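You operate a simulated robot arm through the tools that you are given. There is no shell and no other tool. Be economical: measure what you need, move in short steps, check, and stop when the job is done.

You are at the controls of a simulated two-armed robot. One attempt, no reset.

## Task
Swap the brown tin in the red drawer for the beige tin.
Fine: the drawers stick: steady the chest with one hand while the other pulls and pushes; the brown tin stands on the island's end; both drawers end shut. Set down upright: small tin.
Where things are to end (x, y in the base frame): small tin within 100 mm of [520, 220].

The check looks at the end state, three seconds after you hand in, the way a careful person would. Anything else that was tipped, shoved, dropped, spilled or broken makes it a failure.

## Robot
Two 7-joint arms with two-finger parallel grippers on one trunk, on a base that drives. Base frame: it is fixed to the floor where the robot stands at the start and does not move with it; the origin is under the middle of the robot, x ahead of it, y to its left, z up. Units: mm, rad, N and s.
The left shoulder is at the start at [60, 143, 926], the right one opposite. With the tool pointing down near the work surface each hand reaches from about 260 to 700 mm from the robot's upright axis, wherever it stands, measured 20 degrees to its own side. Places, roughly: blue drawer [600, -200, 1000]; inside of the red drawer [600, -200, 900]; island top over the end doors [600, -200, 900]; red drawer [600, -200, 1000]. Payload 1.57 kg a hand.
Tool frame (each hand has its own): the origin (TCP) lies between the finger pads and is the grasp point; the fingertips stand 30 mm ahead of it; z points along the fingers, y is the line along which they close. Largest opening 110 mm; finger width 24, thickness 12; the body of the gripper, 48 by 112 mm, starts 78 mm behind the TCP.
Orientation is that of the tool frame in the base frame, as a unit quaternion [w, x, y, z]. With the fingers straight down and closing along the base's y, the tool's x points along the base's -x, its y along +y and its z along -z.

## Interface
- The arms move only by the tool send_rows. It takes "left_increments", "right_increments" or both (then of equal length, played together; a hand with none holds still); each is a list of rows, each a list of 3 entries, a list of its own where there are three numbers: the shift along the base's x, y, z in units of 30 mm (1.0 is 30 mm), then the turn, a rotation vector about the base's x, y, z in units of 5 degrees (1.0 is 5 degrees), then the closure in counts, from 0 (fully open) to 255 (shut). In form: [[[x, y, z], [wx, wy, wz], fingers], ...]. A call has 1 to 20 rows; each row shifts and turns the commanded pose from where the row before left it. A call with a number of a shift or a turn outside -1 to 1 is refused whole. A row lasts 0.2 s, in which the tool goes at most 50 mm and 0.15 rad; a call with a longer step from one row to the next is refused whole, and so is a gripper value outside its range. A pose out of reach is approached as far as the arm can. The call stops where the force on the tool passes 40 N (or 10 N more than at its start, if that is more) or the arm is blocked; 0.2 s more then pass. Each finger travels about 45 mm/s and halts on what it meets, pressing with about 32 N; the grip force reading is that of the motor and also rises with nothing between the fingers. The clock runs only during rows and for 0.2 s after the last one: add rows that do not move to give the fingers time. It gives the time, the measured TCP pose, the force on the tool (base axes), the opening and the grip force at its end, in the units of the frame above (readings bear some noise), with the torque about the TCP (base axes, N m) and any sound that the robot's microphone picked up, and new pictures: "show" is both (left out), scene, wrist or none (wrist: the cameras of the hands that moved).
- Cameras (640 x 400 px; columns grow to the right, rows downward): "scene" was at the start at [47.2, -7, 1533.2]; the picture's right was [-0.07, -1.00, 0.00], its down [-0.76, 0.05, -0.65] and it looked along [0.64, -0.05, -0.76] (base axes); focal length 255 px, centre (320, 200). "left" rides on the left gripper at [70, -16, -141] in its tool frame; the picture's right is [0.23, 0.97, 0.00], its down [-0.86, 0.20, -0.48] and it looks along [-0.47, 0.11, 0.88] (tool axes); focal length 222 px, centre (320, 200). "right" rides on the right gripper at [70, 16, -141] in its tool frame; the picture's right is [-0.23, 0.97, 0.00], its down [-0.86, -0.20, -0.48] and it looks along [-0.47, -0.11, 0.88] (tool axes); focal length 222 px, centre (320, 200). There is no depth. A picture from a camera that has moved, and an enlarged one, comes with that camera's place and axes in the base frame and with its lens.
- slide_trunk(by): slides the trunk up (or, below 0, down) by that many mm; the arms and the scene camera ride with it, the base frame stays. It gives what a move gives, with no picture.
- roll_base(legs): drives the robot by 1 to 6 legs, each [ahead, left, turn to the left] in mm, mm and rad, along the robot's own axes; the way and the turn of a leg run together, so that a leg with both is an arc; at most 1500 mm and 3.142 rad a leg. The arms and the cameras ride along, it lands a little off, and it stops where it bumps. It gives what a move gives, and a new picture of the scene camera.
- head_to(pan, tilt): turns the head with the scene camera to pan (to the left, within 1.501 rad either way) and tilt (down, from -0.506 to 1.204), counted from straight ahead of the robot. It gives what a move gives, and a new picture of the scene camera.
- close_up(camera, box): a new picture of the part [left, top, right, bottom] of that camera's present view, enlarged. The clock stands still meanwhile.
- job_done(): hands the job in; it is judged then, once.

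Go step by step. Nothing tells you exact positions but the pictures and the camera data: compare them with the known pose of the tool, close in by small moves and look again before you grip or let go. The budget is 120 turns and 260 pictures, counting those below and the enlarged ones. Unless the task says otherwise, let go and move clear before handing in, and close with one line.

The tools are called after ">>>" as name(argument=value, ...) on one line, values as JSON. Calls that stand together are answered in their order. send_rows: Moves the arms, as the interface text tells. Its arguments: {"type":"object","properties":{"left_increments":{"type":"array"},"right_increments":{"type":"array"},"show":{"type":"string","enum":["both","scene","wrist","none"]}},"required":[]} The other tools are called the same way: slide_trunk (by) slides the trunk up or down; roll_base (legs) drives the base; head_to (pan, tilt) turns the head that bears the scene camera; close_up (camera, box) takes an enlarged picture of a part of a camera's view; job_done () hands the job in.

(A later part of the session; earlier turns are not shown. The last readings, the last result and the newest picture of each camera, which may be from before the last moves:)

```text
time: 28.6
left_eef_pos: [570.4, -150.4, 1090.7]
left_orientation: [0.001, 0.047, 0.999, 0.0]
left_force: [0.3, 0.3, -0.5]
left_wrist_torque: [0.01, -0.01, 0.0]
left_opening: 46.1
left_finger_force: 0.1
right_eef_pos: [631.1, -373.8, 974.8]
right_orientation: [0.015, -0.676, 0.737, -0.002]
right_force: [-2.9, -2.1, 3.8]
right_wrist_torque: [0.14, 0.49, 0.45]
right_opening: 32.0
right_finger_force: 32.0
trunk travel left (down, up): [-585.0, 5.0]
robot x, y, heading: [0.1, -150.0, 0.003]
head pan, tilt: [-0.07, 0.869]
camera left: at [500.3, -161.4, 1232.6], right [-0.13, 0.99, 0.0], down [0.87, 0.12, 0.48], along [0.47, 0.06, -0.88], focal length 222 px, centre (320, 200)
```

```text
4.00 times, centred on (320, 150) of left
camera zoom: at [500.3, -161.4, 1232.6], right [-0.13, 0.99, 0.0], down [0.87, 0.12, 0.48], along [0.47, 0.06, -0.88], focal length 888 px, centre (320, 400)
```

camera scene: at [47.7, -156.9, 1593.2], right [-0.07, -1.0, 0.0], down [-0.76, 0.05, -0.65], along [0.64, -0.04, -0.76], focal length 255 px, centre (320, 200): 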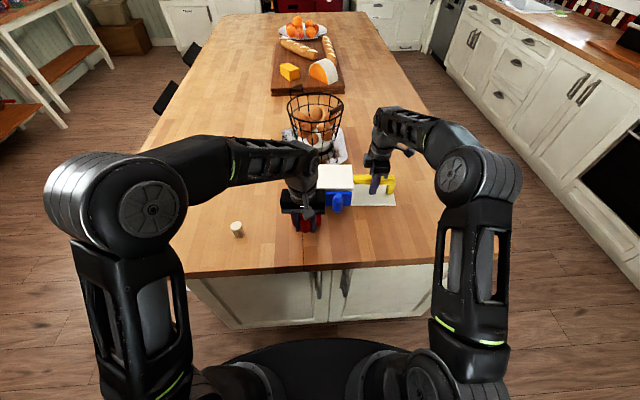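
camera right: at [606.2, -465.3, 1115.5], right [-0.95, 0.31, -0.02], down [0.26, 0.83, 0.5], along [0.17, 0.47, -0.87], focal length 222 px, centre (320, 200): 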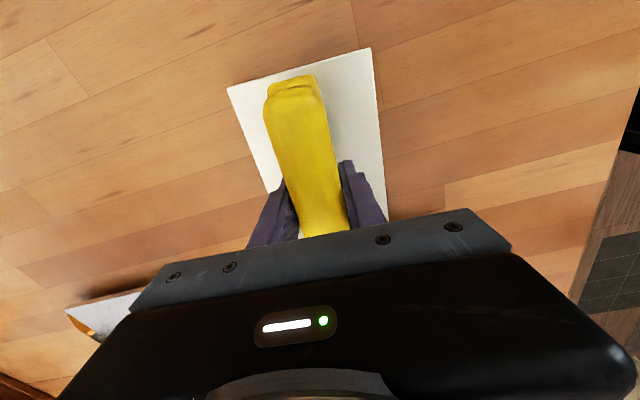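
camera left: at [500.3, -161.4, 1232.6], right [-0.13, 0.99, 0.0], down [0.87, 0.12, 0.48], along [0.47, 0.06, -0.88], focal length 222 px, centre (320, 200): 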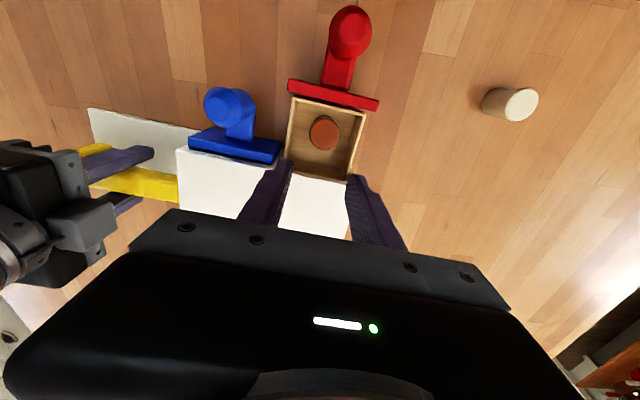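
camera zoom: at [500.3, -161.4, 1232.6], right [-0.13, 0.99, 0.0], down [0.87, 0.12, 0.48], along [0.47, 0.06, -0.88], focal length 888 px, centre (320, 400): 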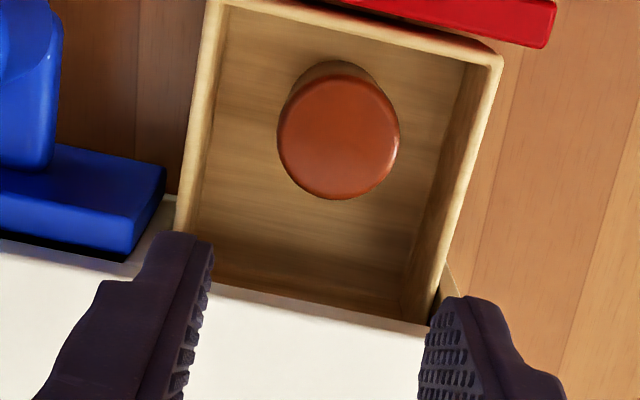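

The brown tin's top is at (552, -150, 977) and 34 mm across, with the drawer 75 mm wide inside. I'll come down to just above it and check alignment.

>>> send_rows(left_increments=[[[-0.6, 0.02, 0], [0, 0, 0], 153], [[0, 0, -1], [0, 0, 0], 153], [[0, 0, -1], [0, 0, 0], 153], [[0, 0, -0.6], [0, 0, 0], 153], [[0, 0, 0], [0, 0, 0], 153]], show="wrist")

>>> close_up(camera="left", box=[240, 110, 400, 210])

>>> close_up(camera="scene", box=[260, 142, 400, 230])

```text
time: 29.8
left_eef_pos: [553.2, -149.9, 1014.1]
left_orientation: [0.001, 0.047, 0.999, 0.0]
left_force: [-0.4, 0.0, 0.4]
left_wrist_torque: [-0.01, 0.0, 0.0]
left_opening: 44.0
left_finger_force: 0.1
right_eef_pos: [632.3, -374.0, 975.6]
right_orientation: [0.014, -0.677, 0.736, -0.001]
right_force: [-2.5, -1.0, 3.2]
right_wrist_torque: [0.23, 0.46, 0.21]
right_opening: 31.8
right_finger_force: 32.3
trunk travel left (down, up): [-585.0, 5.0]
robot x, y, heading: [-0.2, -147.7, 0.001]
head pan, tilt: [-0.07, 0.869]
camera left: at [482.7, -160.2, 1154.9], right [-0.13, 0.99, 0.0], down [0.87, 0.12, 0.48], along [0.47, 0.06, -0.88], focal length 222 px, centre (320, 200)
```

left: 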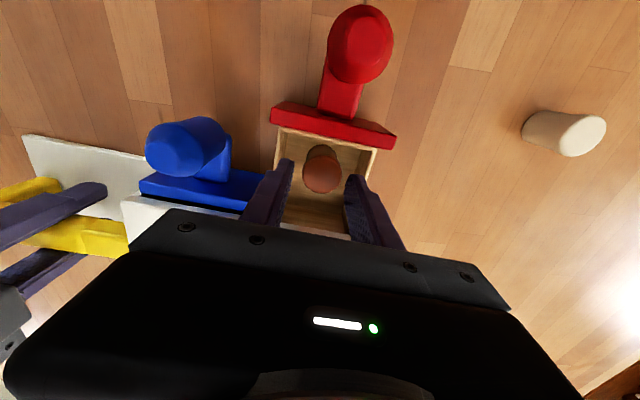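

```text
4.00 times, centred on (320, 160) of left
camera zoom: at [482.7, -160.2, 1154.9], right [-0.13, 0.99, 0.0], down [0.87, 0.12, 0.48], along [0.47, 0.06, -0.88], focal length 888 px, centre (320, 360)
```

zoom: 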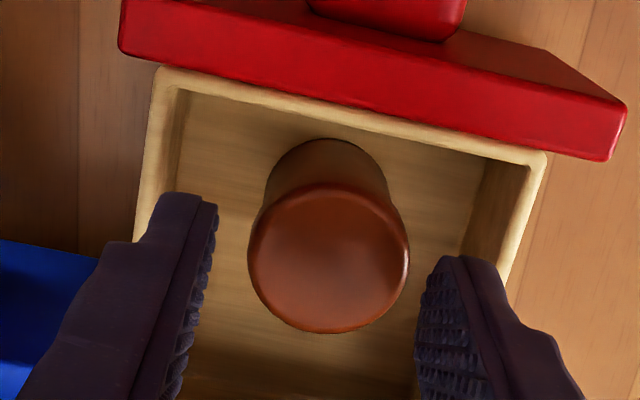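

```text
4.55 times, centred on (330, 186) of scene
camera zoom: at [46.7, -157.0, 1593.3], right [-0.07, -1.0, 0.0], down [-0.76, 0.05, -0.65], along [0.64, -0.04, -0.76], focal length 1158 px, centre (274, 264)
```

zoom: 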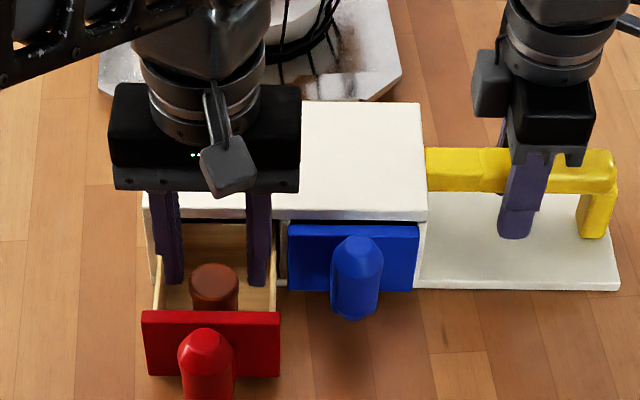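

Alignment is close; I'll shift 2 mm to +y to centre in the drawer, narrow slightly, descend and grip the tin's top 20 mm.

>>> send_rows(left_increments=[[[0, 0.07, 0], [0, 0, 0], 158], [[0, 0, -0.4], [0, 0, 0], 158], [[0, 0, -0.5], [0, 0, 0], 158], [[0, 0, 0], [0, 0, 0], 158]], show="none")

>>> close_up(camera="left", box=[240, 110, 400, 210])

```text
time: 30.8
left_eef_pos: [553.6, -149.2, 986.0]
left_orientation: [0.0, 0.047, 0.999, -0.001]
left_force: [0.1, -0.6, 0.5]
left_wrist_torque: [0.0, -0.03, -0.01]
left_opening: 41.9
left_finger_force: 0.1
right_eef_pos: [632.3, -373.6, 975.7]
right_orientation: [0.014, -0.677, 0.736, -0.001]
right_force: [-2.2, -1.8, 3.3]
right_wrist_torque: [0.21, 0.45, 0.2]
right_opening: 31.6
right_finger_force: 32.2
trunk travel left (down, up): [-585.0, 5.0]
robot x, y, heading: [0.2, -147.2, 0.0]
head pan, tilt: [-0.07, 0.869]
```

```text
4.00 times, centred on (320, 160) of left
camera zoom: at [482.3, -158.2, 1128.0], right [-0.13, 0.99, 0.0], down [0.87, 0.12, 0.48], along [0.47, 0.06, -0.88], focal length 888 px, centre (320, 360)
```

zoom: 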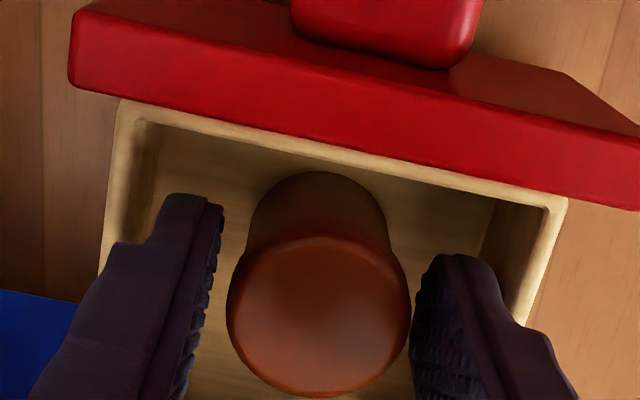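

The fingers straddle the tin without touching. Closing now.

>>> send_rows(left_increments=[[[0, 0, 0], [0, 0, 0], 255], [[0, 0, 0], [0, 0, 0], 255], [[0, 0, 0], [0, 0, 0], 255], [[0, 0, 0.5], [0, 0, 0], 255], [[0, 0, 0.7], [0, 0, 0], 255], [[0, 0, 1], [0, 0, 0], 255], [[0, 0, 0], [0, 0, 0], 255]], show="both")

```text
time: 32.4
left_eef_pos: [552.3, -148.2, 1052.5]
left_orientation: [-0.001, 0.046, 0.999, 0.0]
left_force: [-0.2, 0.2, -1.2]
left_wrist_torque: [0.0, 0.01, 0.01]
left_opening: 31.9
left_finger_force: 32.0
right_eef_pos: [631.5, -374.2, 977.5]
right_orientation: [0.014, -0.676, 0.737, -0.001]
right_force: [-1.9, -0.8, 4.5]
right_wrist_torque: [0.08, 0.45, 0.2]
right_opening: 31.8
right_finger_force: 31.7
trunk travel left (down, up): [-585.0, 5.0]
robot x, y, heading: [-2.1, -151.2, 0.005]
head pan, tilt: [-0.07, 0.869]
camera scene: at [46.9, -156.9, 1593.3], right [-0.07, -1.0, 0.0], down [-0.76, 0.05, -0.65], along [0.64, -0.04, -0.76], focal length 255 px, centre (320, 200)
camera left: at [482.6, -158.5, 1194.5], right [-0.13, 0.99, 0.0], down [0.87, 0.12, 0.48], along [0.47, 0.06, -0.88], focal length 222 px, centre (320, 200)
```

scene: 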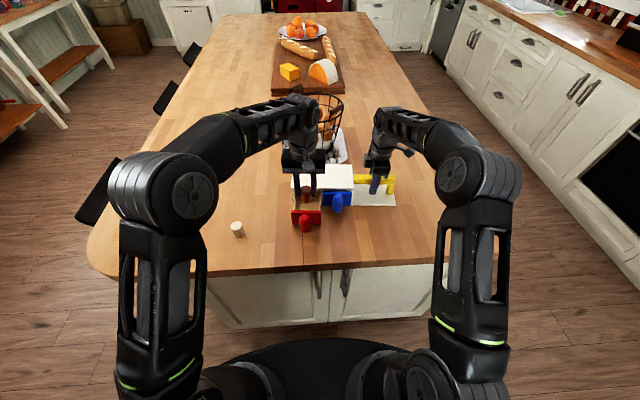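
left: 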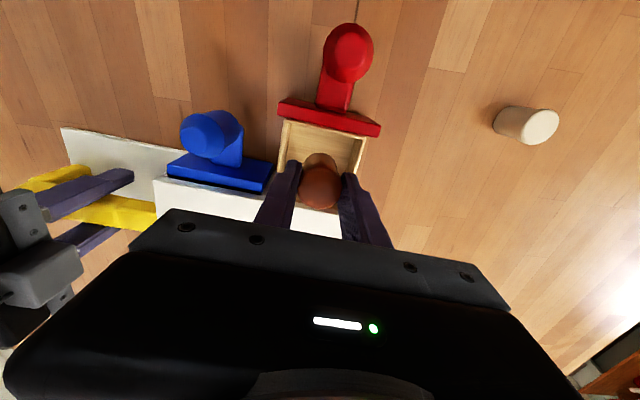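

Lifted the brown tin, now clear of the drawer. I'll carry it to (520, 220).

>>> send_rows(left_increments=[[[-0.08, 0.945, 0.2], [0, 0, 0.2], 255], [[-0.08, 0.945, 0], [0, 0, 0.2], 255], [[-0.08, 0.945, 0], [0, 0, 0.2], 255], [[-0.08, 0.945, 0], [0, 0, 0.2], 255], [[-0.08, 0.945, 0], [0, 0, 0.3], 255], [[-0.08, 0.945, 0], [0, 0, 0], 255], [[-0.08, 0.945, 0], [0, 0, 0], 255], [[-0.08, 0.945, 0], [0, 0, 0], 255], [[-0.08, 0.945, 0], [0, 0, 0], 255], [[-0.08, 0.945, -0.2], [0, 0, 0], 255], [[-0.08, 0.945, -0.2], [0, 0, 0], 255], [[-0.08, 0.945, -0.2], [0, 0, 0], 255], [[-0.08, 0.945, -0.2], [0, 0, 0], 255]], show="both")

```text
time: 35.2
left_eef_pos: [520.3, 222.2, 1032.9]
left_orientation: [0.0, -0.001, 1.0, 0.0]
left_force: [-0.3, 0.6, 0.1]
left_wrist_torque: [-0.01, 0.0, -0.02]
left_opening: 31.7
left_finger_force: 31.7
right_eef_pos: [632.4, -373.6, 976.4]
right_orientation: [0.014, -0.676, 0.737, -0.002]
right_force: [-1.8, 0.8, 3.9]
right_wrist_torque: [-0.43, 0.52, 0.06]
right_opening: 32.0
right_finger_force: 31.8
trunk travel left (down, up): [-585.0, 5.0]
robot x, y, heading: [1.7, -150.3, -0.001]
head pan, tilt: [-0.07, 0.869]
camera scene: at [46.9, -156.6, 1593.3], right [-0.07, -1.0, 0.0], down [-0.76, 0.05, -0.65], along [0.64, -0.04, -0.76], focal length 255 px, centre (320, 200)
camera left: at [451.8, 204.1, 1175.3], right [-0.23, 0.97, 0.0], down [0.85, 0.2, 0.48], along [0.47, 0.11, -0.88], focal length 222 px, centre (320, 200)
```

scene: 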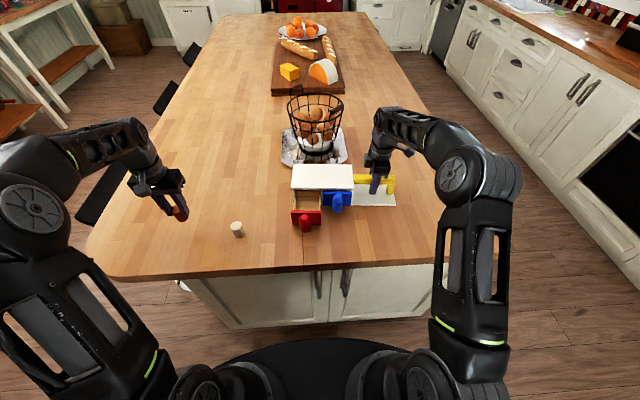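
left: 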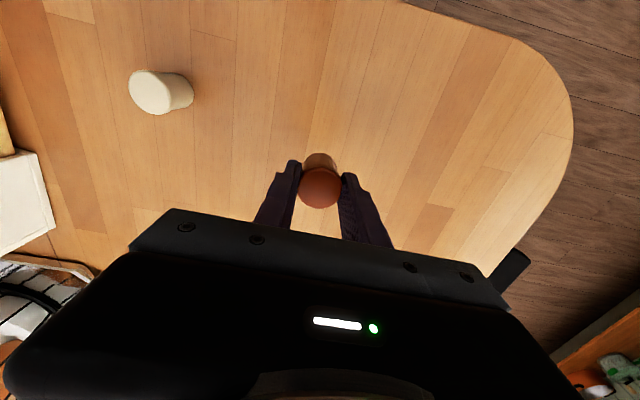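

The tin hangs upright at (520, 222). I'll lower it toward the surface in stages.

>>> send_rows(left_increments=[[[0, 0, -0.7], [0, 0, 0], 255], [[0, 0, -0.7], [0, 0, 0], 255], [[0, 0, -0.2], [0, 0, 0], 255], [[0, 0, 0], [0, 0, 0], 255]], show="none")

>>> close_up(camera="scene", box=[110, 150, 270, 250])

```text
time: 36.2
left_eef_pos: [521.2, 221.0, 986.1]
left_orientation: [0.0, -0.001, 1.0, 0.0]
left_force: [0.2, 0.3, 0.0]
left_wrist_torque: [0.0, -0.03, -0.01]
left_opening: 31.8
left_finger_force: 32.0
right_eef_pos: [632.1, -373.9, 976.5]
right_orientation: [0.014, -0.676, 0.737, -0.001]
right_force: [-1.5, -0.2, 4.7]
right_wrist_torque: [-0.2, 0.5, 0.17]
right_opening: 32.1
right_finger_force: 31.9
trunk travel left (down, up): [-585.0, 5.0]
robot x, y, heading: [-1.3, -152.1, 0.002]
head pan, tilt: [-0.07, 0.869]
```

```text
4.00 times, centred on (190, 200) of scene
camera zoom: at [46.9, -156.7, 1593.3], right [-0.07, -1.0, 0.0], down [-0.76, 0.05, -0.65], along [0.64, -0.04, -0.76], focal length 1019 px, centre (840, 200)
```

zoom: 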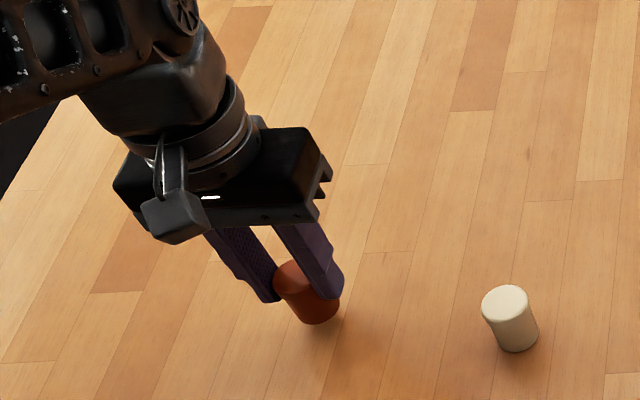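

>>> send_rows(left_increments=[[[0, 0, -0.1], [0, 0, 0], 255], [[0, 0, -0.1], [0, 0, 0], 255], [[0, 0, 0], [0, 0, 0], 255]], show="none")

>>> send_rows(left_increments=[[[0, 0, -0.07], [0, 0, 0], 255], [[0, 0, 0], [0, 0, 0], 255]], show="none")

```text
time: 37.0
left_eef_pos: [521.6, 220.6, 979.7]
left_orientation: [0.0, -0.001, 1.0, 0.0]
left_force: [0.0, -0.5, 0.1]
left_wrist_torque: [0.02, 0.01, 0.02]
left_opening: 32.1
left_finger_force: 32.4
right_eef_pos: [631.4, -374.7, 976.8]
right_orientation: [0.014, -0.676, 0.737, -0.001]
right_force: [-1.9, -1.8, 4.3]
right_wrist_torque: [-0.21, 0.5, 0.28]
right_opening: 31.8
right_finger_force: 32.0
trunk travel left (down, up): [-585.0, 5.0]
robot x, y, heading: [-0.5, -150.1, 0.007]
head pan, tilt: [-0.07, 0.869]
```

```text
time: 37.6
left_eef_pos: [520.5, 220.4, 978.4]
left_orientation: [0.0, -0.001, 1.0, 0.0]
left_force: [-0.5, 0.6, -1.6]
left_wrist_torque: [0.02, -0.03, 0.01]
left_opening: 31.9
left_finger_force: 31.7
right_eef_pos: [633.0, -374.7, 975.7]
right_orientation: [0.013, -0.676, 0.737, -0.001]
right_force: [-1.4, -0.9, 4.1]
right_wrist_torque: [-0.17, 0.43, 0.25]
right_opening: 31.9
right_finger_force: 32.1
trunk travel left (down, up): [-585.0, 5.0]
robot x, y, heading: [2.2, -148.6, 0.002]
head pan, tilt: [-0.07, 0.869]
```

>>> send_rows(left_increments=[[[0, 0, -0.07], [0, 0, 0], 255], [[0, 0, 0], [0, 0, 0], 255]], show="none")

>>> close_up(camera="scene", box=[165, 190, 205, 215])

```text
time: 38.2
left_eef_pos: [521.5, 219.9, 976.5]
left_orientation: [0.0, -0.001, 1.0, 0.0]
left_force: [0.4, -0.1, -0.1]
left_wrist_torque: [0.02, 0.01, -0.01]
left_opening: 31.8
left_finger_force: 32.4
right_eef_pos: [632.0, -373.8, 976.3]
right_orientation: [0.014, -0.677, 0.736, -0.001]
right_force: [-1.6, -1.6, 4.3]
right_wrist_torque: [-0.1, 0.48, 0.21]
right_opening: 31.8
right_finger_force: 32.1
trunk travel left (down, up): [-585.0, 5.0]
robot x, y, heading: [-0.1, -152.1, 0.0]
head pan, tilt: [-0.07, 0.869]
```

```text
16.00 times, centred on (185, 202) of scene
camera zoom: at [46.9, -156.7, 1593.3], right [-0.07, -1.0, 0.0], down [-0.76, 0.05, -0.65], along [0.64, -0.04, -0.76], focal length 4074 px, centre (2480, 160)
```

zoom: 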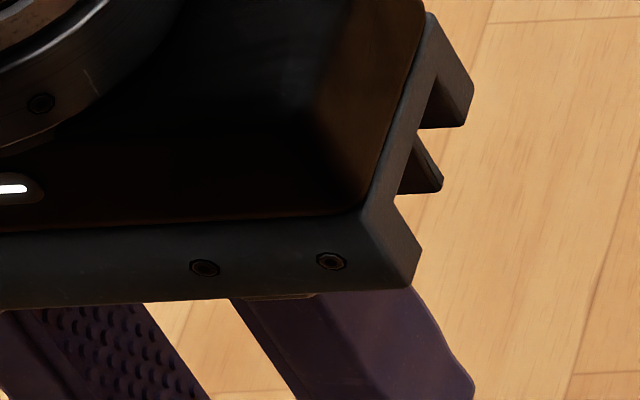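

Still free. I'll lower by small steps and look at the tin's base.

>>> send_rows(left_increments=[[[0, 0, -0.07], [0, 0, 0], 255], [[0, 0, 0], [0, 0, 0], 255]], show="none")

>>> send_rows(left_increments=[[[0, 0, -0.07], [0, 0, 0], 255], [[0, 0, 0], [0, 0, 0], 255]], show="none")

>>> close_up(camera="scene", box=[165, 210, 213, 240])

```text
time: 38.8
left_eef_pos: [521.9, 220.1, 973.9]
left_orientation: [0.0, 0.0, 1.0, 0.0]
left_force: [-0.1, 0.7, -0.1]
left_wrist_torque: [-0.03, 0.04, 0.02]
left_opening: 31.7
left_finger_force: 31.7
right_eef_pos: [631.3, -374.1, 976.2]
right_orientation: [0.015, -0.676, 0.737, -0.001]
right_force: [-1.2, -0.7, 4.6]
right_wrist_torque: [-0.04, 0.49, 0.22]
right_opening: 31.8
right_finger_force: 32.5
trunk travel left (down, up): [-585.0, 5.0]
robot x, y, heading: [3.5, -149.4, 0.003]
head pan, tilt: [-0.07, 0.869]
```

```text
time: 39.4
left_eef_pos: [521.8, 219.7, 973.7]
left_orientation: [0.002, 0.0, 1.0, 0.0]
left_force: [-3.7, 1.1, 16.8]
left_wrist_torque: [0.05, 0.4, -0.04]
left_opening: 31.8
left_finger_force: 31.9
right_eef_pos: [631.1, -373.9, 976.9]
right_orientation: [0.014, -0.676, 0.737, -0.001]
right_force: [2.1, 0.6, -0.3]
right_wrist_torque: [-0.59, 0.07, -0.12]
right_opening: 31.8
right_finger_force: 32.2
trunk travel left (down, up): [-585.0, 5.0]
robot x, y, heading: [-1.9, -152.9, -0.001]
head pan, tilt: [-0.07, 0.869]
```

```text
13.33 times, centred on (189, 225) of scene
camera zoom: at [45.9, -157.5, 1593.5], right [-0.07, -1.0, 0.0], down [-0.76, 0.05, -0.65], along [0.65, -0.04, -0.76], focal length 3395 px, centre (2067, -133)
```

zoom: 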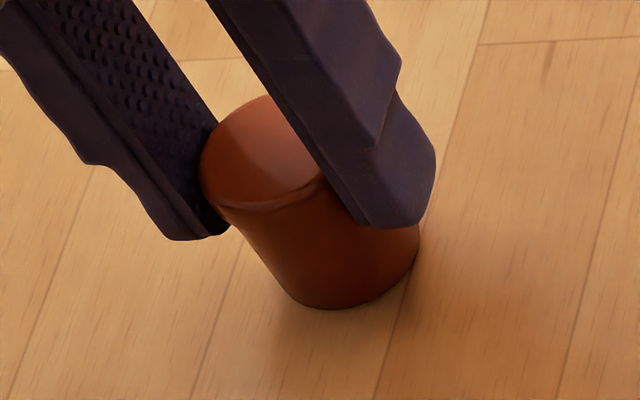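

It's on the surface. I'll ease off, let go and rise.

>>> send_rows(left_increments=[[[0, 0, 0.05], [0, 0, 0], 255], [[0, 0, 0], [0, 0, 0], 240], [[0, 0, 0], [0, 0, 0], 150], [[0, 0, 0], [0, 0, 0], 100], [[0, 0, 0], [0, 0, 0], 100], [[0, 0, 0.7], [0, 0, 0], 100], [[0, 0, 1], [0, 0, 0], 100], [[0, 0, 0.7], [0, 0, 0], 100]], show="wrist")

>>> close_up(camera="scene", box=[140, 170, 300, 270])

```text
time: 41.2
left_eef_pos: [520.5, 220.8, 1045.7]
left_orientation: [0.001, -0.001, 1.0, 0.0]
left_force: [0.8, -0.2, 1.3]
left_wrist_torque: [0.01, -0.06, 0.02]
left_opening: 67.0
left_finger_force: 0.1
right_eef_pos: [631.6, -373.9, 976.9]
right_orientation: [0.014, -0.676, 0.737, -0.001]
right_force: [-2.4, -0.7, 3.8]
right_wrist_torque: [0.38, 0.46, 0.31]
right_opening: 31.7
right_finger_force: 32.0
trunk travel left (down, up): [-585.0, 5.0]
robot x, y, heading: [1.3, -145.7, 0.003]
head pan, tilt: [-0.07, 0.869]
camera left: at [452.1, 203.0, 1187.2], right [-0.23, 0.97, 0.0], down [0.85, 0.2, 0.48], along [0.47, 0.11, -0.88], focal length 222 px, centre (320, 200)
```

left: 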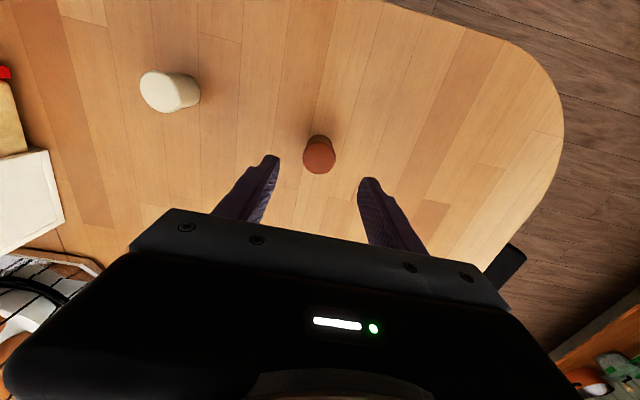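

```text
4.00 times, centred on (220, 220) of scene
camera zoom: at [46.7, -156.8, 1593.2], right [-0.07, -1.0, 0.0], down [-0.76, 0.05, -0.65], along [0.64, -0.04, -0.76], focal length 1019 px, centre (720, 120)
```

zoom: 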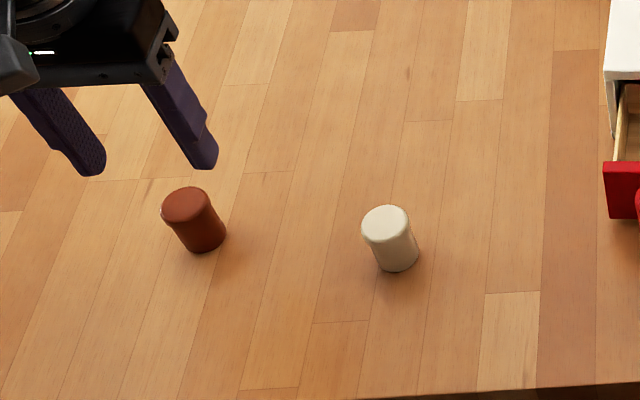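

The brown tin stands upright at (520, 220). Next I'll go over the beige tin at about (494, 61) and check alignment.

>>> send_rows(left_increments=[[[-0.1, -0.89, 0], [0, 0, -0.2], 100], [[-0.1, -0.89, 0], [0, 0, -0.2], 100], [[-0.1, -0.89, 0], [0, 0, -0.2], 100], [[-0.1, -0.89, 0], [0, 0, -0.2], 100], [[-0.1, -0.89, 0], [0, 0, -0.2], 100], [[-0.1, -0.88, 0], [0, 0, -0.1], 100]], show="wrist")

>>> close_up(camera="left", box=[240, 100, 400, 200])

```text
time: 42.6
left_eef_pos: [502.2, 60.7, 1045.1]
left_orientation: [-0.001, 0.047, 0.999, 0.0]
left_force: [-0.3, 0.9, 0.5]
left_wrist_torque: [0.03, 0.02, 0.04]
left_opening: 66.9
left_finger_force: 0.0
right_eef_pos: [632.4, -373.9, 975.7]
right_orientation: [0.014, -0.677, 0.736, -0.001]
right_force: [-1.3, -2.4, 4.0]
right_wrist_torque: [0.33, 0.39, 0.33]
right_opening: 32.1
right_finger_force: 32.1
trunk travel left (down, up): [-585.0, 5.0]
robot x, y, heading: [-2.3, -148.7, 0.007]
head pan, tilt: [-0.07, 0.869]
camera left: at [432.3, 49.1, 1187.6], right [-0.13, 0.99, 0.0], down [0.87, 0.12, 0.48], along [0.47, 0.06, -0.88], focal length 222 px, centre (320, 200)
```

left: 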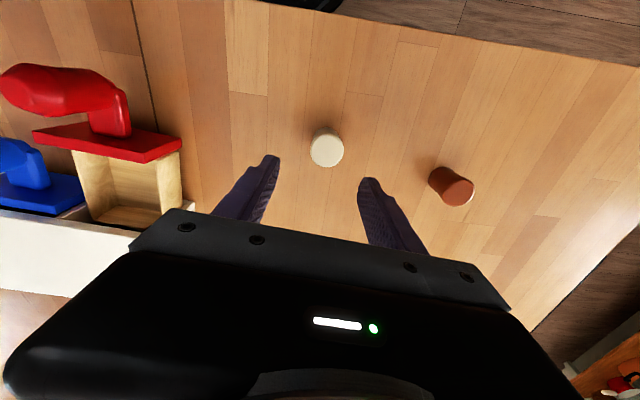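

```text
4.00 times, centred on (320, 150) of left
camera zoom: at [432.3, 49.1, 1187.6], right [-0.13, 0.99, 0.0], down [0.87, 0.12, 0.48], along [0.47, 0.06, -0.88], focal length 888 px, centre (320, 400)
```

zoom: 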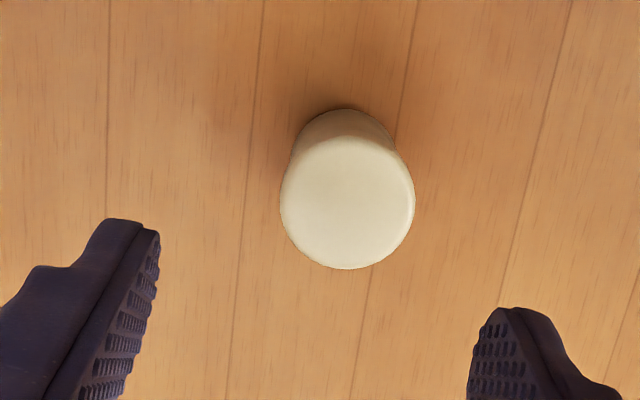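

Beige tin top at about (493, 63, 965). I'll shift, descend and grip its top 20 mm.

>>> send_rows(left_increments=[[[-0.3, 0.08, 0], [0, 0, 0], 100], [[0, 0, -1], [0, 0, 0], 100], [[0, 0, -0.9], [0, 0, 0], 100], [[0, 0, -0.45], [0, 0, 0], 100], [[0, 0, 0], [0, 0, 0], 120]], show="none")

>>> close_up(camera="left", box=[240, 110, 400, 210])

```text
time: 43.8
left_eef_pos: [493.5, 62.0, 974.8]
left_orientation: [0.0, 0.047, 0.999, 0.0]
left_force: [0.7, -0.6, 0.3]
left_wrist_torque: [0.0, 0.0, 0.01]
left_opening: 58.2
left_finger_force: 0.0
right_eef_pos: [631.7, -374.0, 975.6]
right_orientation: [0.013, -0.676, 0.737, -0.002]
right_force: [-1.6, -1.3, 4.5]
right_wrist_torque: [0.3, 0.42, 0.15]
right_opening: 31.8
right_finger_force: 32.0
trunk travel left (down, up): [-585.0, 5.0]
robot x, y, heading: [0.4, -147.2, 0.003]
head pan, tilt: [-0.07, 0.869]
```

```text
4.00 times, centred on (320, 160) of left
camera zoom: at [423.6, 52.1, 1116.1], right [-0.13, 0.99, 0.0], down [0.87, 0.12, 0.48], along [0.47, 0.06, -0.88], focal length 888 px, centre (320, 360)
```

zoom: 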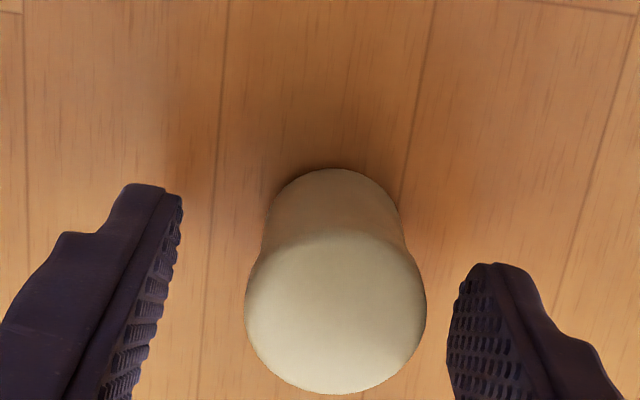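

>>> send_rows(left_increments=[[[0, 0.08, 0], [0, 0, 0], 120], [[0, 0, 0], [0, 0, 0], 180], [[0, 0, 0], [0, 0, 0], 255], [[0, 0, 0], [0, 0, 0], 255], [[0, 0, 0], [0, 0, 0], 255], [[0, 0, 0], [0, 0, 0], 255]], show="none")

>>> close_up(camera="left", box=[240, 110, 400, 210])

```text
time: 45.2
left_eef_pos: [494.5, 65.4, 974.7]
left_orientation: [0.0, 0.047, 0.999, 0.001]
left_force: [0.2, -1.6, 0.4]
left_wrist_torque: [-0.04, 0.0, 0.0]
left_opening: 32.1
left_finger_force: 31.9
right_eef_pos: [631.1, -373.9, 977.4]
right_orientation: [0.014, -0.675, 0.737, -0.001]
right_force: [-0.9, -1.0, 3.1]
right_wrist_torque: [0.24, 0.38, 0.17]
right_opening: 31.9
right_finger_force: 32.3
trunk travel left (down, up): [-585.0, 5.0]
robot x, y, heading: [-0.7, -152.0, -0.001]
head pan, tilt: [-0.07, 0.869]
```

```text
4.00 times, centred on (320, 160) of left
camera zoom: at [423.8, 54.6, 1116.3], right [-0.13, 0.99, 0.0], down [0.87, 0.12, 0.48], along [0.47, 0.06, -0.88], focal length 888 px, centre (320, 360)
```

zoom: 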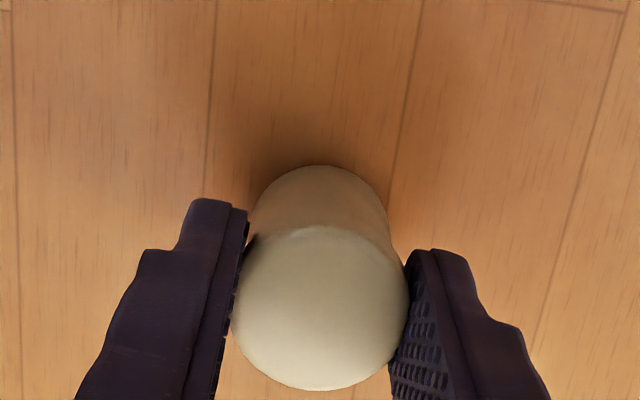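

Beige tin gripped. I'll lift it and carry it over the drawer.

>>> send_rows(left_increments=[[[0, 0, 0.8], [0, 0, 0], 255], [[0, 0, 1], [0, 0, 0], 255], [[0, 0, 1], [0, 0, 0], 255], [[0.245, -0.885, 0], [0, 0, 0], 255], [[0.245, -0.885, 0], [0, 0, 0], 255], [[0.245, -0.885, 0], [0, 0, 0], 255], [[0.245, -0.885, 0], [0, 0, 0], 255], [[0.245, -0.885, 0], [0, 0, 0], 255], [[0.245, -0.885, 0], [0, 0, 0], 255], [[0.245, -0.885, 0], [0, 0, 0], 255], [[0.245, -0.885, 0], [0, 0, 0], 255], [[0, 0, 0], [0, 0, 0], 255]], show="none")

>>> close_up(camera="left", box=[240, 110, 400, 210])

>>> close_up(camera="scene", box=[260, 142, 400, 230])

```text
time: 47.8
left_eef_pos: [553.3, -148.4, 1058.7]
left_orientation: [-0.001, 0.046, 0.999, 0.0]
left_force: [0.0, 0.4, 0.5]
left_wrist_torque: [0.0, 0.02, 0.01]
left_opening: 32.1
left_finger_force: 32.1
right_eef_pos: [631.4, -374.1, 975.4]
right_orientation: [0.015, -0.676, 0.737, -0.001]
right_force: [-2.2, -0.1, 3.5]
right_wrist_torque: [0.16, 0.53, 0.32]
right_opening: 32.3
right_finger_force: 32.2
trunk travel left (down, up): [-585.0, 5.0]
robot x, y, heading: [-1.8, -147.3, -0.001]
head pan, tilt: [-0.07, 0.869]
```

```text
4.00 times, centred on (320, 160) of left
camera zoom: at [482.2, -158.5, 1200.1], right [-0.13, 0.99, 0.0], down [0.87, 0.12, 0.48], along [0.47, 0.06, -0.88], focal length 888 px, centre (320, 360)
```

zoom: 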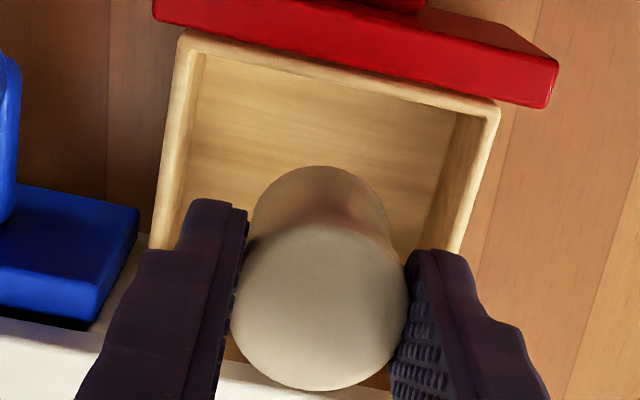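

```text
4.55 times, centred on (330, 186) of scene
camera zoom: at [46.8, -156.9, 1593.2], right [-0.07, -1.0, 0.0], down [-0.76, 0.05, -0.65], along [0.64, -0.04, -0.76], focal length 1158 px, centre (274, 264)
```

zoom: 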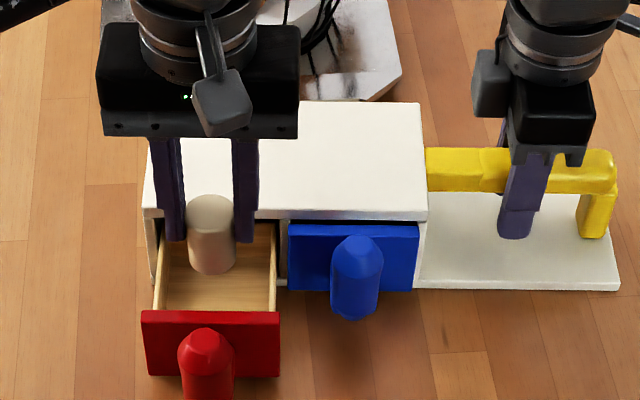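

Aligned. Lowering into the drawer.

>>> send_rows(left_increments=[[[0, 0.02, -0.8], [0, 0, 0], 255], [[0, 0, -0.8], [0, 0, 0], 255], [[0, 0, -0.55], [0, 0, 0], 255], [[0, 0, 0], [0, 0, 0], 255]], show="none")

>>> send_rows(left_increments=[[[0, 0, -0.08], [0, 0, 0], 255], [[0, 0, 0], [0, 0, 0], 255]], show="none")

>>> close_up(camera="left", box=[240, 110, 400, 210])

```text
time: 48.8
left_eef_pos: [552.3, -147.7, 993.9]
left_orientation: [-0.001, 0.046, 0.999, -0.001]
left_force: [-0.8, -0.3, -1.3]
left_wrist_torque: [0.0, 0.0, 0.01]
left_opening: 32.1
left_finger_force: 31.9
right_eef_pos: [632.4, -373.9, 976.1]
right_orientation: [0.014, -0.676, 0.736, -0.001]
right_force: [-2.4, -0.4, 3.8]
right_wrist_torque: [0.21, 0.44, 0.26]
right_opening: 31.7
right_finger_force: 32.3
trunk travel left (down, up): [-585.0, 5.0]
robot x, y, heading: [1.1, -151.9, -0.002]
head pan, tilt: [-0.07, 0.869]
```

```text
time: 49.4
left_eef_pos: [553.3, -146.6, 990.5]
left_orientation: [0.0, 0.047, 0.999, 0.0]
left_force: [-0.3, 0.1, 0.1]
left_wrist_torque: [0.03, 0.0, 0.01]
left_opening: 31.8
left_finger_force: 32.6
right_eef_pos: [632.1, -374.5, 975.6]
right_orientation: [0.014, -0.677, 0.736, -0.002]
right_force: [-1.6, -0.5, 3.4]
right_wrist_torque: [0.16, 0.48, 0.13]
right_opening: 31.6
right_finger_force: 32.2
trunk travel left (down, up): [-585.0, 5.0]
robot x, y, heading: [1.1, -149.3, -0.002]
head pan, tilt: [-0.07, 0.869]
```

```text
4.00 times, centred on (320, 160) of left
camera zoom: at [482.3, -158.2, 1133.2], right [-0.13, 0.99, 0.0], down [0.87, 0.12, 0.48], along [0.47, 0.06, -0.88], focal length 888 px, centre (320, 360)
```

zoom: 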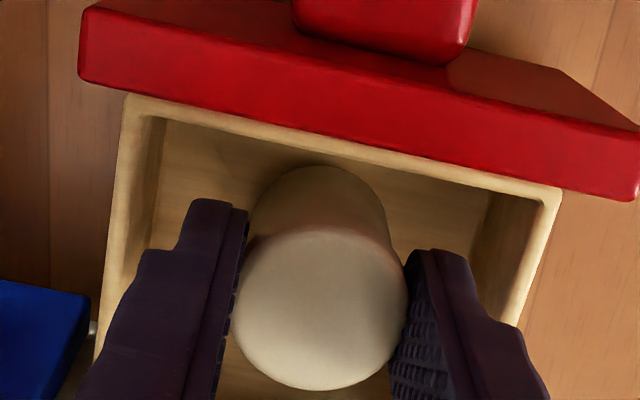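

>>> send_rows(left_increments=[[[0, 0, -0.06], [0, 0, 0], 255], [[0, 0, 0], [0, 0, 0], 255]], show="none")

>>> send_rows(left_increments=[[[0, 0, -0.06], [0, 0, 0], 255], [[0, 0, 0], [0, 0, 0], 255]], show="none")

```text
time: 50.0
left_eef_pos: [552.8, -147.2, 990.0]
left_orientation: [0.0, 0.047, 0.999, 0.0]
left_force: [-0.3, 0.0, -0.6]
left_wrist_torque: [-0.05, 0.0, -0.02]
left_opening: 32.0
left_finger_force: 31.8
right_eef_pos: [632.5, -374.2, 976.1]
right_orientation: [0.014, -0.676, 0.736, -0.001]
right_force: [-2.9, 0.3, 3.2]
right_wrist_torque: [0.12, 0.44, 0.13]
right_opening: 32.0
right_finger_force: 32.3
trunk travel left (down, up): [-585.0, 5.0]
robot x, y, heading: [-1.9, -152.9, 0.003]
head pan, tilt: [-0.07, 0.869]
```

```text
time: 50.6
left_eef_pos: [553.9, -148.0, 988.2]
left_orientation: [0.001, 0.047, 0.999, -0.001]
left_force: [0.1, 0.3, 6.0]
left_wrist_torque: [0.0, -0.11, 0.01]
left_opening: 32.1
left_finger_force: 32.3
right_eef_pos: [631.0, -374.6, 976.0]
right_orientation: [0.014, -0.676, 0.737, 0.0]
right_force: [-0.9, 0.9, -0.2]
right_wrist_torque: [-0.09, 0.08, 0.1]
right_opening: 32.0
right_finger_force: 32.4
trunk travel left (down, up): [-585.0, 5.0]
robot x, y, heading: [0.6, -151.2, 0.001]
head pan, tilt: [-0.07, 0.869]
```

The tin rests on the drawer floor. I'll open just enough to release, then rise.

>>> send_rows(left_increments=[[[0, 0, 0], [0, 0, 0], 230], [[0, 0, 0], [0, 0, 0], 160], [[0, 0, 0], [0, 0, 0], 157], [[0, 0, 0], [0, 0, 0], 157], [[0, 0, 0.5], [0, 0, 0], 157], [[0, 0, 0.8], [0, 0, 0], 157], [[0, 0, 1], [0, 0, 0], 157], [[0, 0, 1], [0, 0, 0], 157]], show="wrist")

>>> close_up(camera="left", box=[240, 80, 400, 180])

```text
time: 52.4
left_eef_pos: [552.0, -147.1, 1088.8]
left_orientation: [0.001, 0.047, 0.999, 0.0]
left_force: [0.0, -0.4, 0.5]
left_wrist_torque: [-0.01, 0.02, -0.01]
left_opening: 41.9
left_finger_force: 0.0
right_eef_pos: [631.4, -374.2, 976.5]
right_orientation: [0.014, -0.676, 0.737, -0.001]
right_force: [-1.7, -0.5, 3.9]
right_wrist_torque: [0.14, 0.42, 0.21]
right_opening: 31.9
right_finger_force: 32.0
trunk travel left (down, up): [-585.0, 5.0]
robot x, y, heading: [-0.3, -147.0, 0.01]
head pan, tilt: [-0.07, 0.869]
camera left: at [482.0, -158.2, 1229.8], right [-0.13, 0.99, 0.0], down [0.87, 0.12, 0.48], along [0.47, 0.06, -0.88], focal length 222 px, centre (320, 200)
```

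left: 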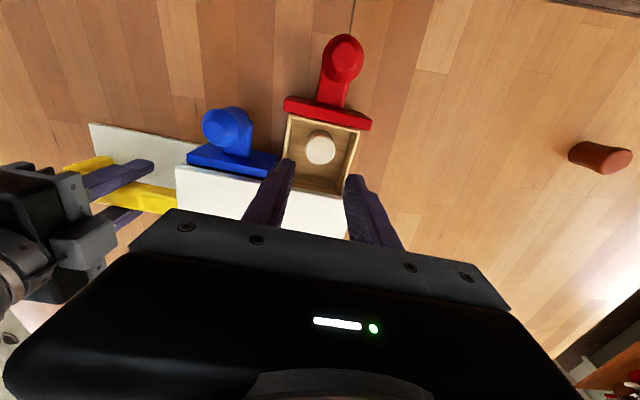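

```text
4.00 times, centred on (320, 130) of left
camera zoom: at [482.0, -158.2, 1229.8], right [-0.13, 0.99, 0.0], down [0.87, 0.12, 0.48], along [0.47, 0.06, -0.88], focal length 888 px, centre (320, 480)
```

zoom: 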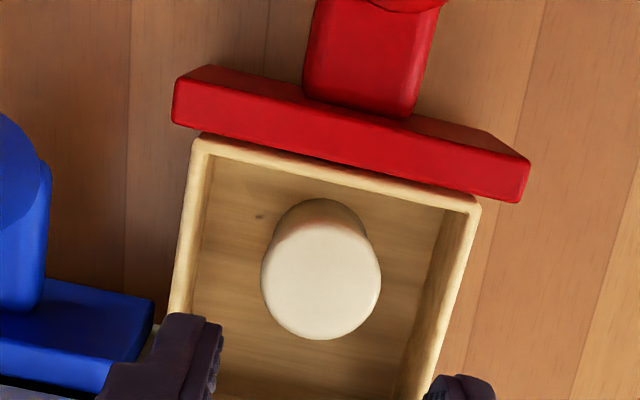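

The beige tin stands upright in the drawer. I'll go back to the knob at (466, -142) and grip it.

>>> send_rows(left_increments=[[[-0.95, 0.06, 0], [0, 0, 0], 93], [[-0.95, 0.06, 0], [0, 0, 0], 93], [[-0.95, 0.06, 0], [0, 0, 0], 93], [[0, 0, -0.9], [0, 0, 0], 93], [[0, 0, 0], [0, 0, 0], 93]], show="wrist")

>>> close_up(camera="left", box=[240, 100, 400, 200])

```text
time: 53.6
left_eef_pos: [466.3, -142.1, 1060.5]
left_orientation: [0.0, 0.048, 0.999, 0.0]
left_force: [-0.5, -0.5, -1.1]
left_wrist_torque: [0.01, 0.03, 0.02]
left_opening: 70.2
left_finger_force: 0.1
right_eef_pos: [631.9, -373.0, 975.7]
right_orientation: [0.014, -0.676, 0.737, -0.001]
right_force: [-1.8, 0.2, 2.9]
right_wrist_torque: [0.11, 0.4, 0.18]
right_opening: 31.8
right_finger_force: 32.0
trunk travel left (down, up): [-585.0, 5.0]
robot x, y, heading: [3.1, -148.6, -0.001]
head pan, tilt: [-0.07, 0.869]
camera left: at [396.2, -152.1, 1202.0], right [-0.13, 0.99, 0.0], down [0.87, 0.12, 0.48], along [0.47, 0.06, -0.88], focal length 222 px, centre (320, 200)
```

left: 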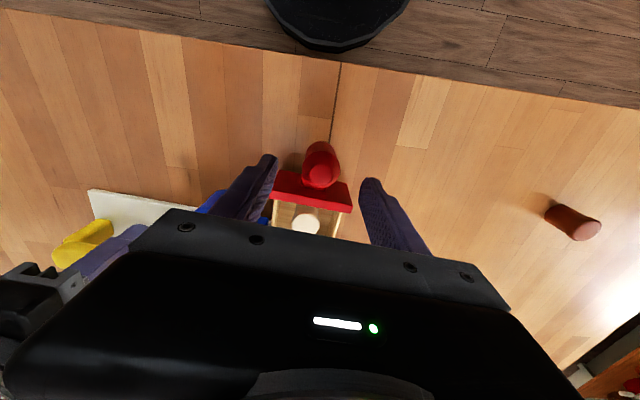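

```text
4.00 times, centred on (320, 150) of left
camera zoom: at [396.2, -152.1, 1202.0], right [-0.13, 0.99, 0.0], down [0.87, 0.12, 0.48], along [0.47, 0.06, -0.88], focal length 888 px, centre (320, 400)
```

zoom: 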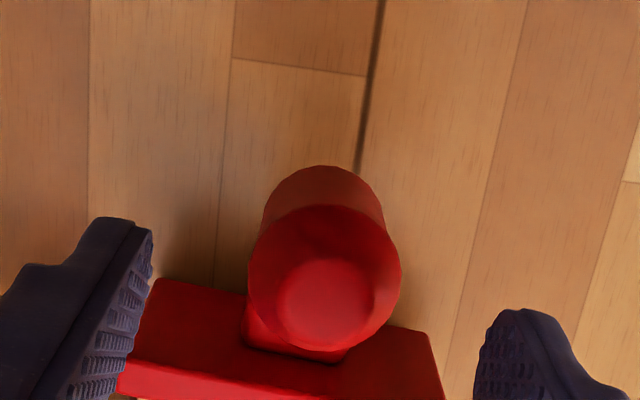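

Centred over the knob. Descend and grip.

>>> send_rows(left_increments=[[[0, 0, -0.75], [0, 0, 0], 93], [[0, 0, -0.75], [0, 0, 0], 93], [[0, 0, -0.7], [0, 0, 0], 93], [[0, 0, 0], [0, 0, 0], 255], [[0, 0, 0], [0, 0, 0], 255], [[0, 0, 0], [0, 0, 0], 255], [[0, 0, 0], [0, 0, 0], 255], [[0, 0, 0], [0, 0, 0], 255]], show="none")

>>> send_rows(left_increments=[[[0.2, -0.02, 0], [0, 0, 0], 255], [[0.2, -0.02, 0], [0, 0, 0], 255], [[0.2, -0.02, 0], [0, 0, 0], 255], [[0.2, -0.02, 0], [0, 0, 0], 255], [[0.2, -0.02, 0], [0, 0, 0], 255], [[0.2, -0.02, 0], [0, 0, 0], 255], [[0.2, -0.02, 0], [0, 0, 0], 255], [[0, 0, 0], [0, 0, 0], 255]], show="scene")

>>> close_up(camera="scene", box=[260, 142, 400, 230])

```text
time: 55.4
left_eef_pos: [466.9, -141.1, 994.9]
left_orientation: [0.0, 0.047, 0.999, 0.0]
left_force: [-2.1, 8.1, 1.1]
left_wrist_torque: [-0.67, 0.0, 0.24]
left_opening: 31.6
left_finger_force: 32.1
right_eef_pos: [631.5, -374.4, 977.0]
right_orientation: [0.014, -0.676, 0.736, -0.003]
right_force: [0.4, -4.9, 2.7]
right_wrist_torque: [0.96, 0.5, 0.44]
right_opening: 31.9
right_finger_force: 31.8
trunk travel left (down, up): [-585.0, 5.0]
robot x, y, heading: [1.8, -149.8, 0.007]
head pan, tilt: [-0.07, 0.869]
```

```text
time: 57.2
left_eef_pos: [509.0, -145.4, 995.0]
left_orientation: [0.001, 0.047, 0.999, 0.0]
left_force: [-2.0, 12.7, 11.1]
left_wrist_torque: [0.65, -0.89, -0.13]
left_opening: 31.5
left_finger_force: 32.5
right_eef_pos: [633.1, -374.5, 976.3]
right_orientation: [0.013, -0.675, 0.737, -0.001]
right_force: [6.3, -9.5, 0.3]
right_wrist_torque: [-0.26, -0.14, 0.2]
right_opening: 31.9
right_finger_force: 32.3
trunk travel left (down, up): [-585.0, 5.0]
robot x, y, heading: [0.5, -149.2, 0.0]
head pan, tilt: [-0.07, 0.869]
camera scene: at [46.8, -156.6, 1593.3], right [-0.07, -1.0, 0.0], down [-0.76, 0.05, -0.65], along [0.64, -0.04, -0.76], focal length 255 px, centre (320, 200)
```

scene: 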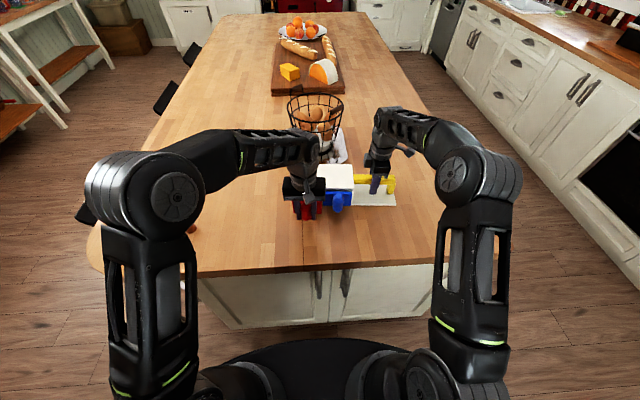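

```text
4.55 times, centred on (330, 186) of scene
camera zoom: at [46.8, -156.6, 1593.3], right [-0.07, -1.0, 0.0], down [-0.76, 0.05, -0.65], along [0.64, -0.04, -0.76], focal length 1158 px, centre (274, 264)
```

zoom: 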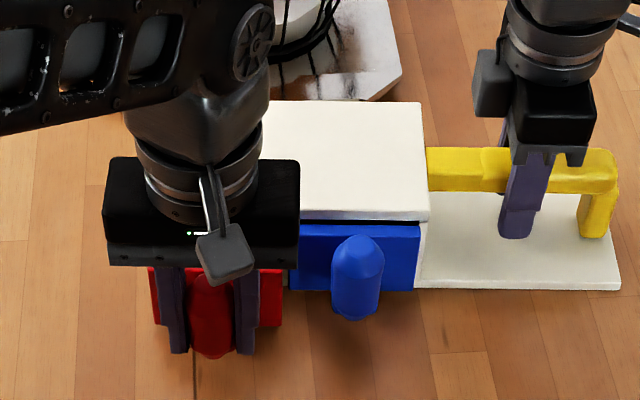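

Halfway shut and the chest is steady. I'll push the rest of the way.

>>> send_rows(left_increments=[[[0.2, -0.01, 0], [0, 0, 0], 255], [[0.2, -0.01, 0], [0, 0, 0], 255], [[0.2, -0.01, 0], [0, 0, 0], 255], [[0.2, -0.01, 0], [0, 0, 0], 255], [[0.2, -0.01, 0], [0, 0, 0], 255], [[0.12, 0, 0], [0, 0, 0], 255], [[0, 0, 0], [0, 0, 0], 255]], show="none")

>>> close_up(camera="scene", box=[260, 142, 400, 230])

```text
time: 58.8
left_eef_pos: [542.8, -147.5, 995.2]
left_orientation: [0.001, 0.047, 0.999, 0.001]
left_force: [-6.8, 11.0, 19.0]
left_wrist_torque: [0.72, -0.58, -0.07]
left_opening: 32.1
left_finger_force: 32.2
right_eef_pos: [631.8, -374.9, 976.6]
right_orientation: [0.014, -0.675, 0.737, -0.002]
right_force: [7.4, -11.9, 1.3]
right_wrist_torque: [-0.61, -0.27, -0.26]
right_opening: 31.6
right_finger_force: 31.9
trunk travel left (down, up): [-585.0, 5.0]
robot x, y, heading: [-0.0, -150.5, 0.004]
head pan, tilt: [-0.07, 0.869]
```

```text
4.55 times, centred on (330, 186) of scene
camera zoom: at [45.9, -157.1, 1593.3], right [-0.07, -1.0, 0.0], down [-0.76, 0.05, -0.65], along [0.65, -0.04, -0.76], focal length 1158 px, centre (274, 264)
```

zoom: 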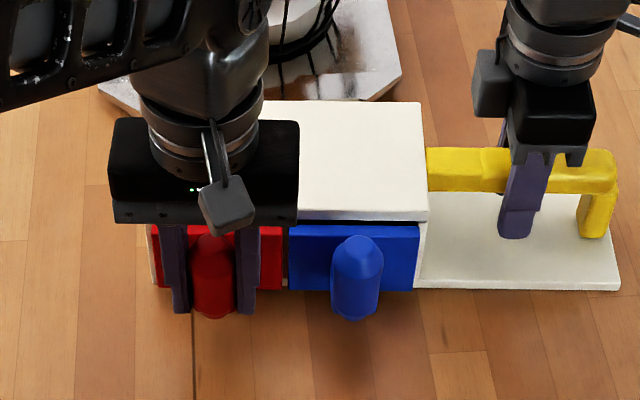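

Back at the closed position. One small extra push to confirm it's against its stop.

>>> send_rows(left_increments=[[[0.08, 0, 0], [0, 0, 0], 255], [[0.05, 0, 0], [0, 0, 0], 255], [[0, 0, 0], [0, 0, 0], 255]], show="none")

```text
time: 59.6
left_eef_pos: [545.4, -146.6, 993.7]
left_orientation: [-0.001, 0.047, 0.999, -0.001]
left_force: [-15.9, 10.9, 14.1]
left_wrist_torque: [-0.78, 0.28, -0.14]
left_opening: 31.7
left_finger_force: 32.0
right_eef_pos: [632.5, -375.1, 977.1]
right_orientation: [0.015, -0.675, 0.738, -0.002]
right_force: [8.8, -12.3, -0.1]
right_wrist_torque: [0.25, -0.36, -0.91]
right_opening: 31.9
right_finger_force: 31.6
trunk travel left (down, up): [-585.0, 5.0]
robot x, y, heading: [0.4, -147.8, 0.003]
head pan, tilt: [-0.07, 0.869]
```

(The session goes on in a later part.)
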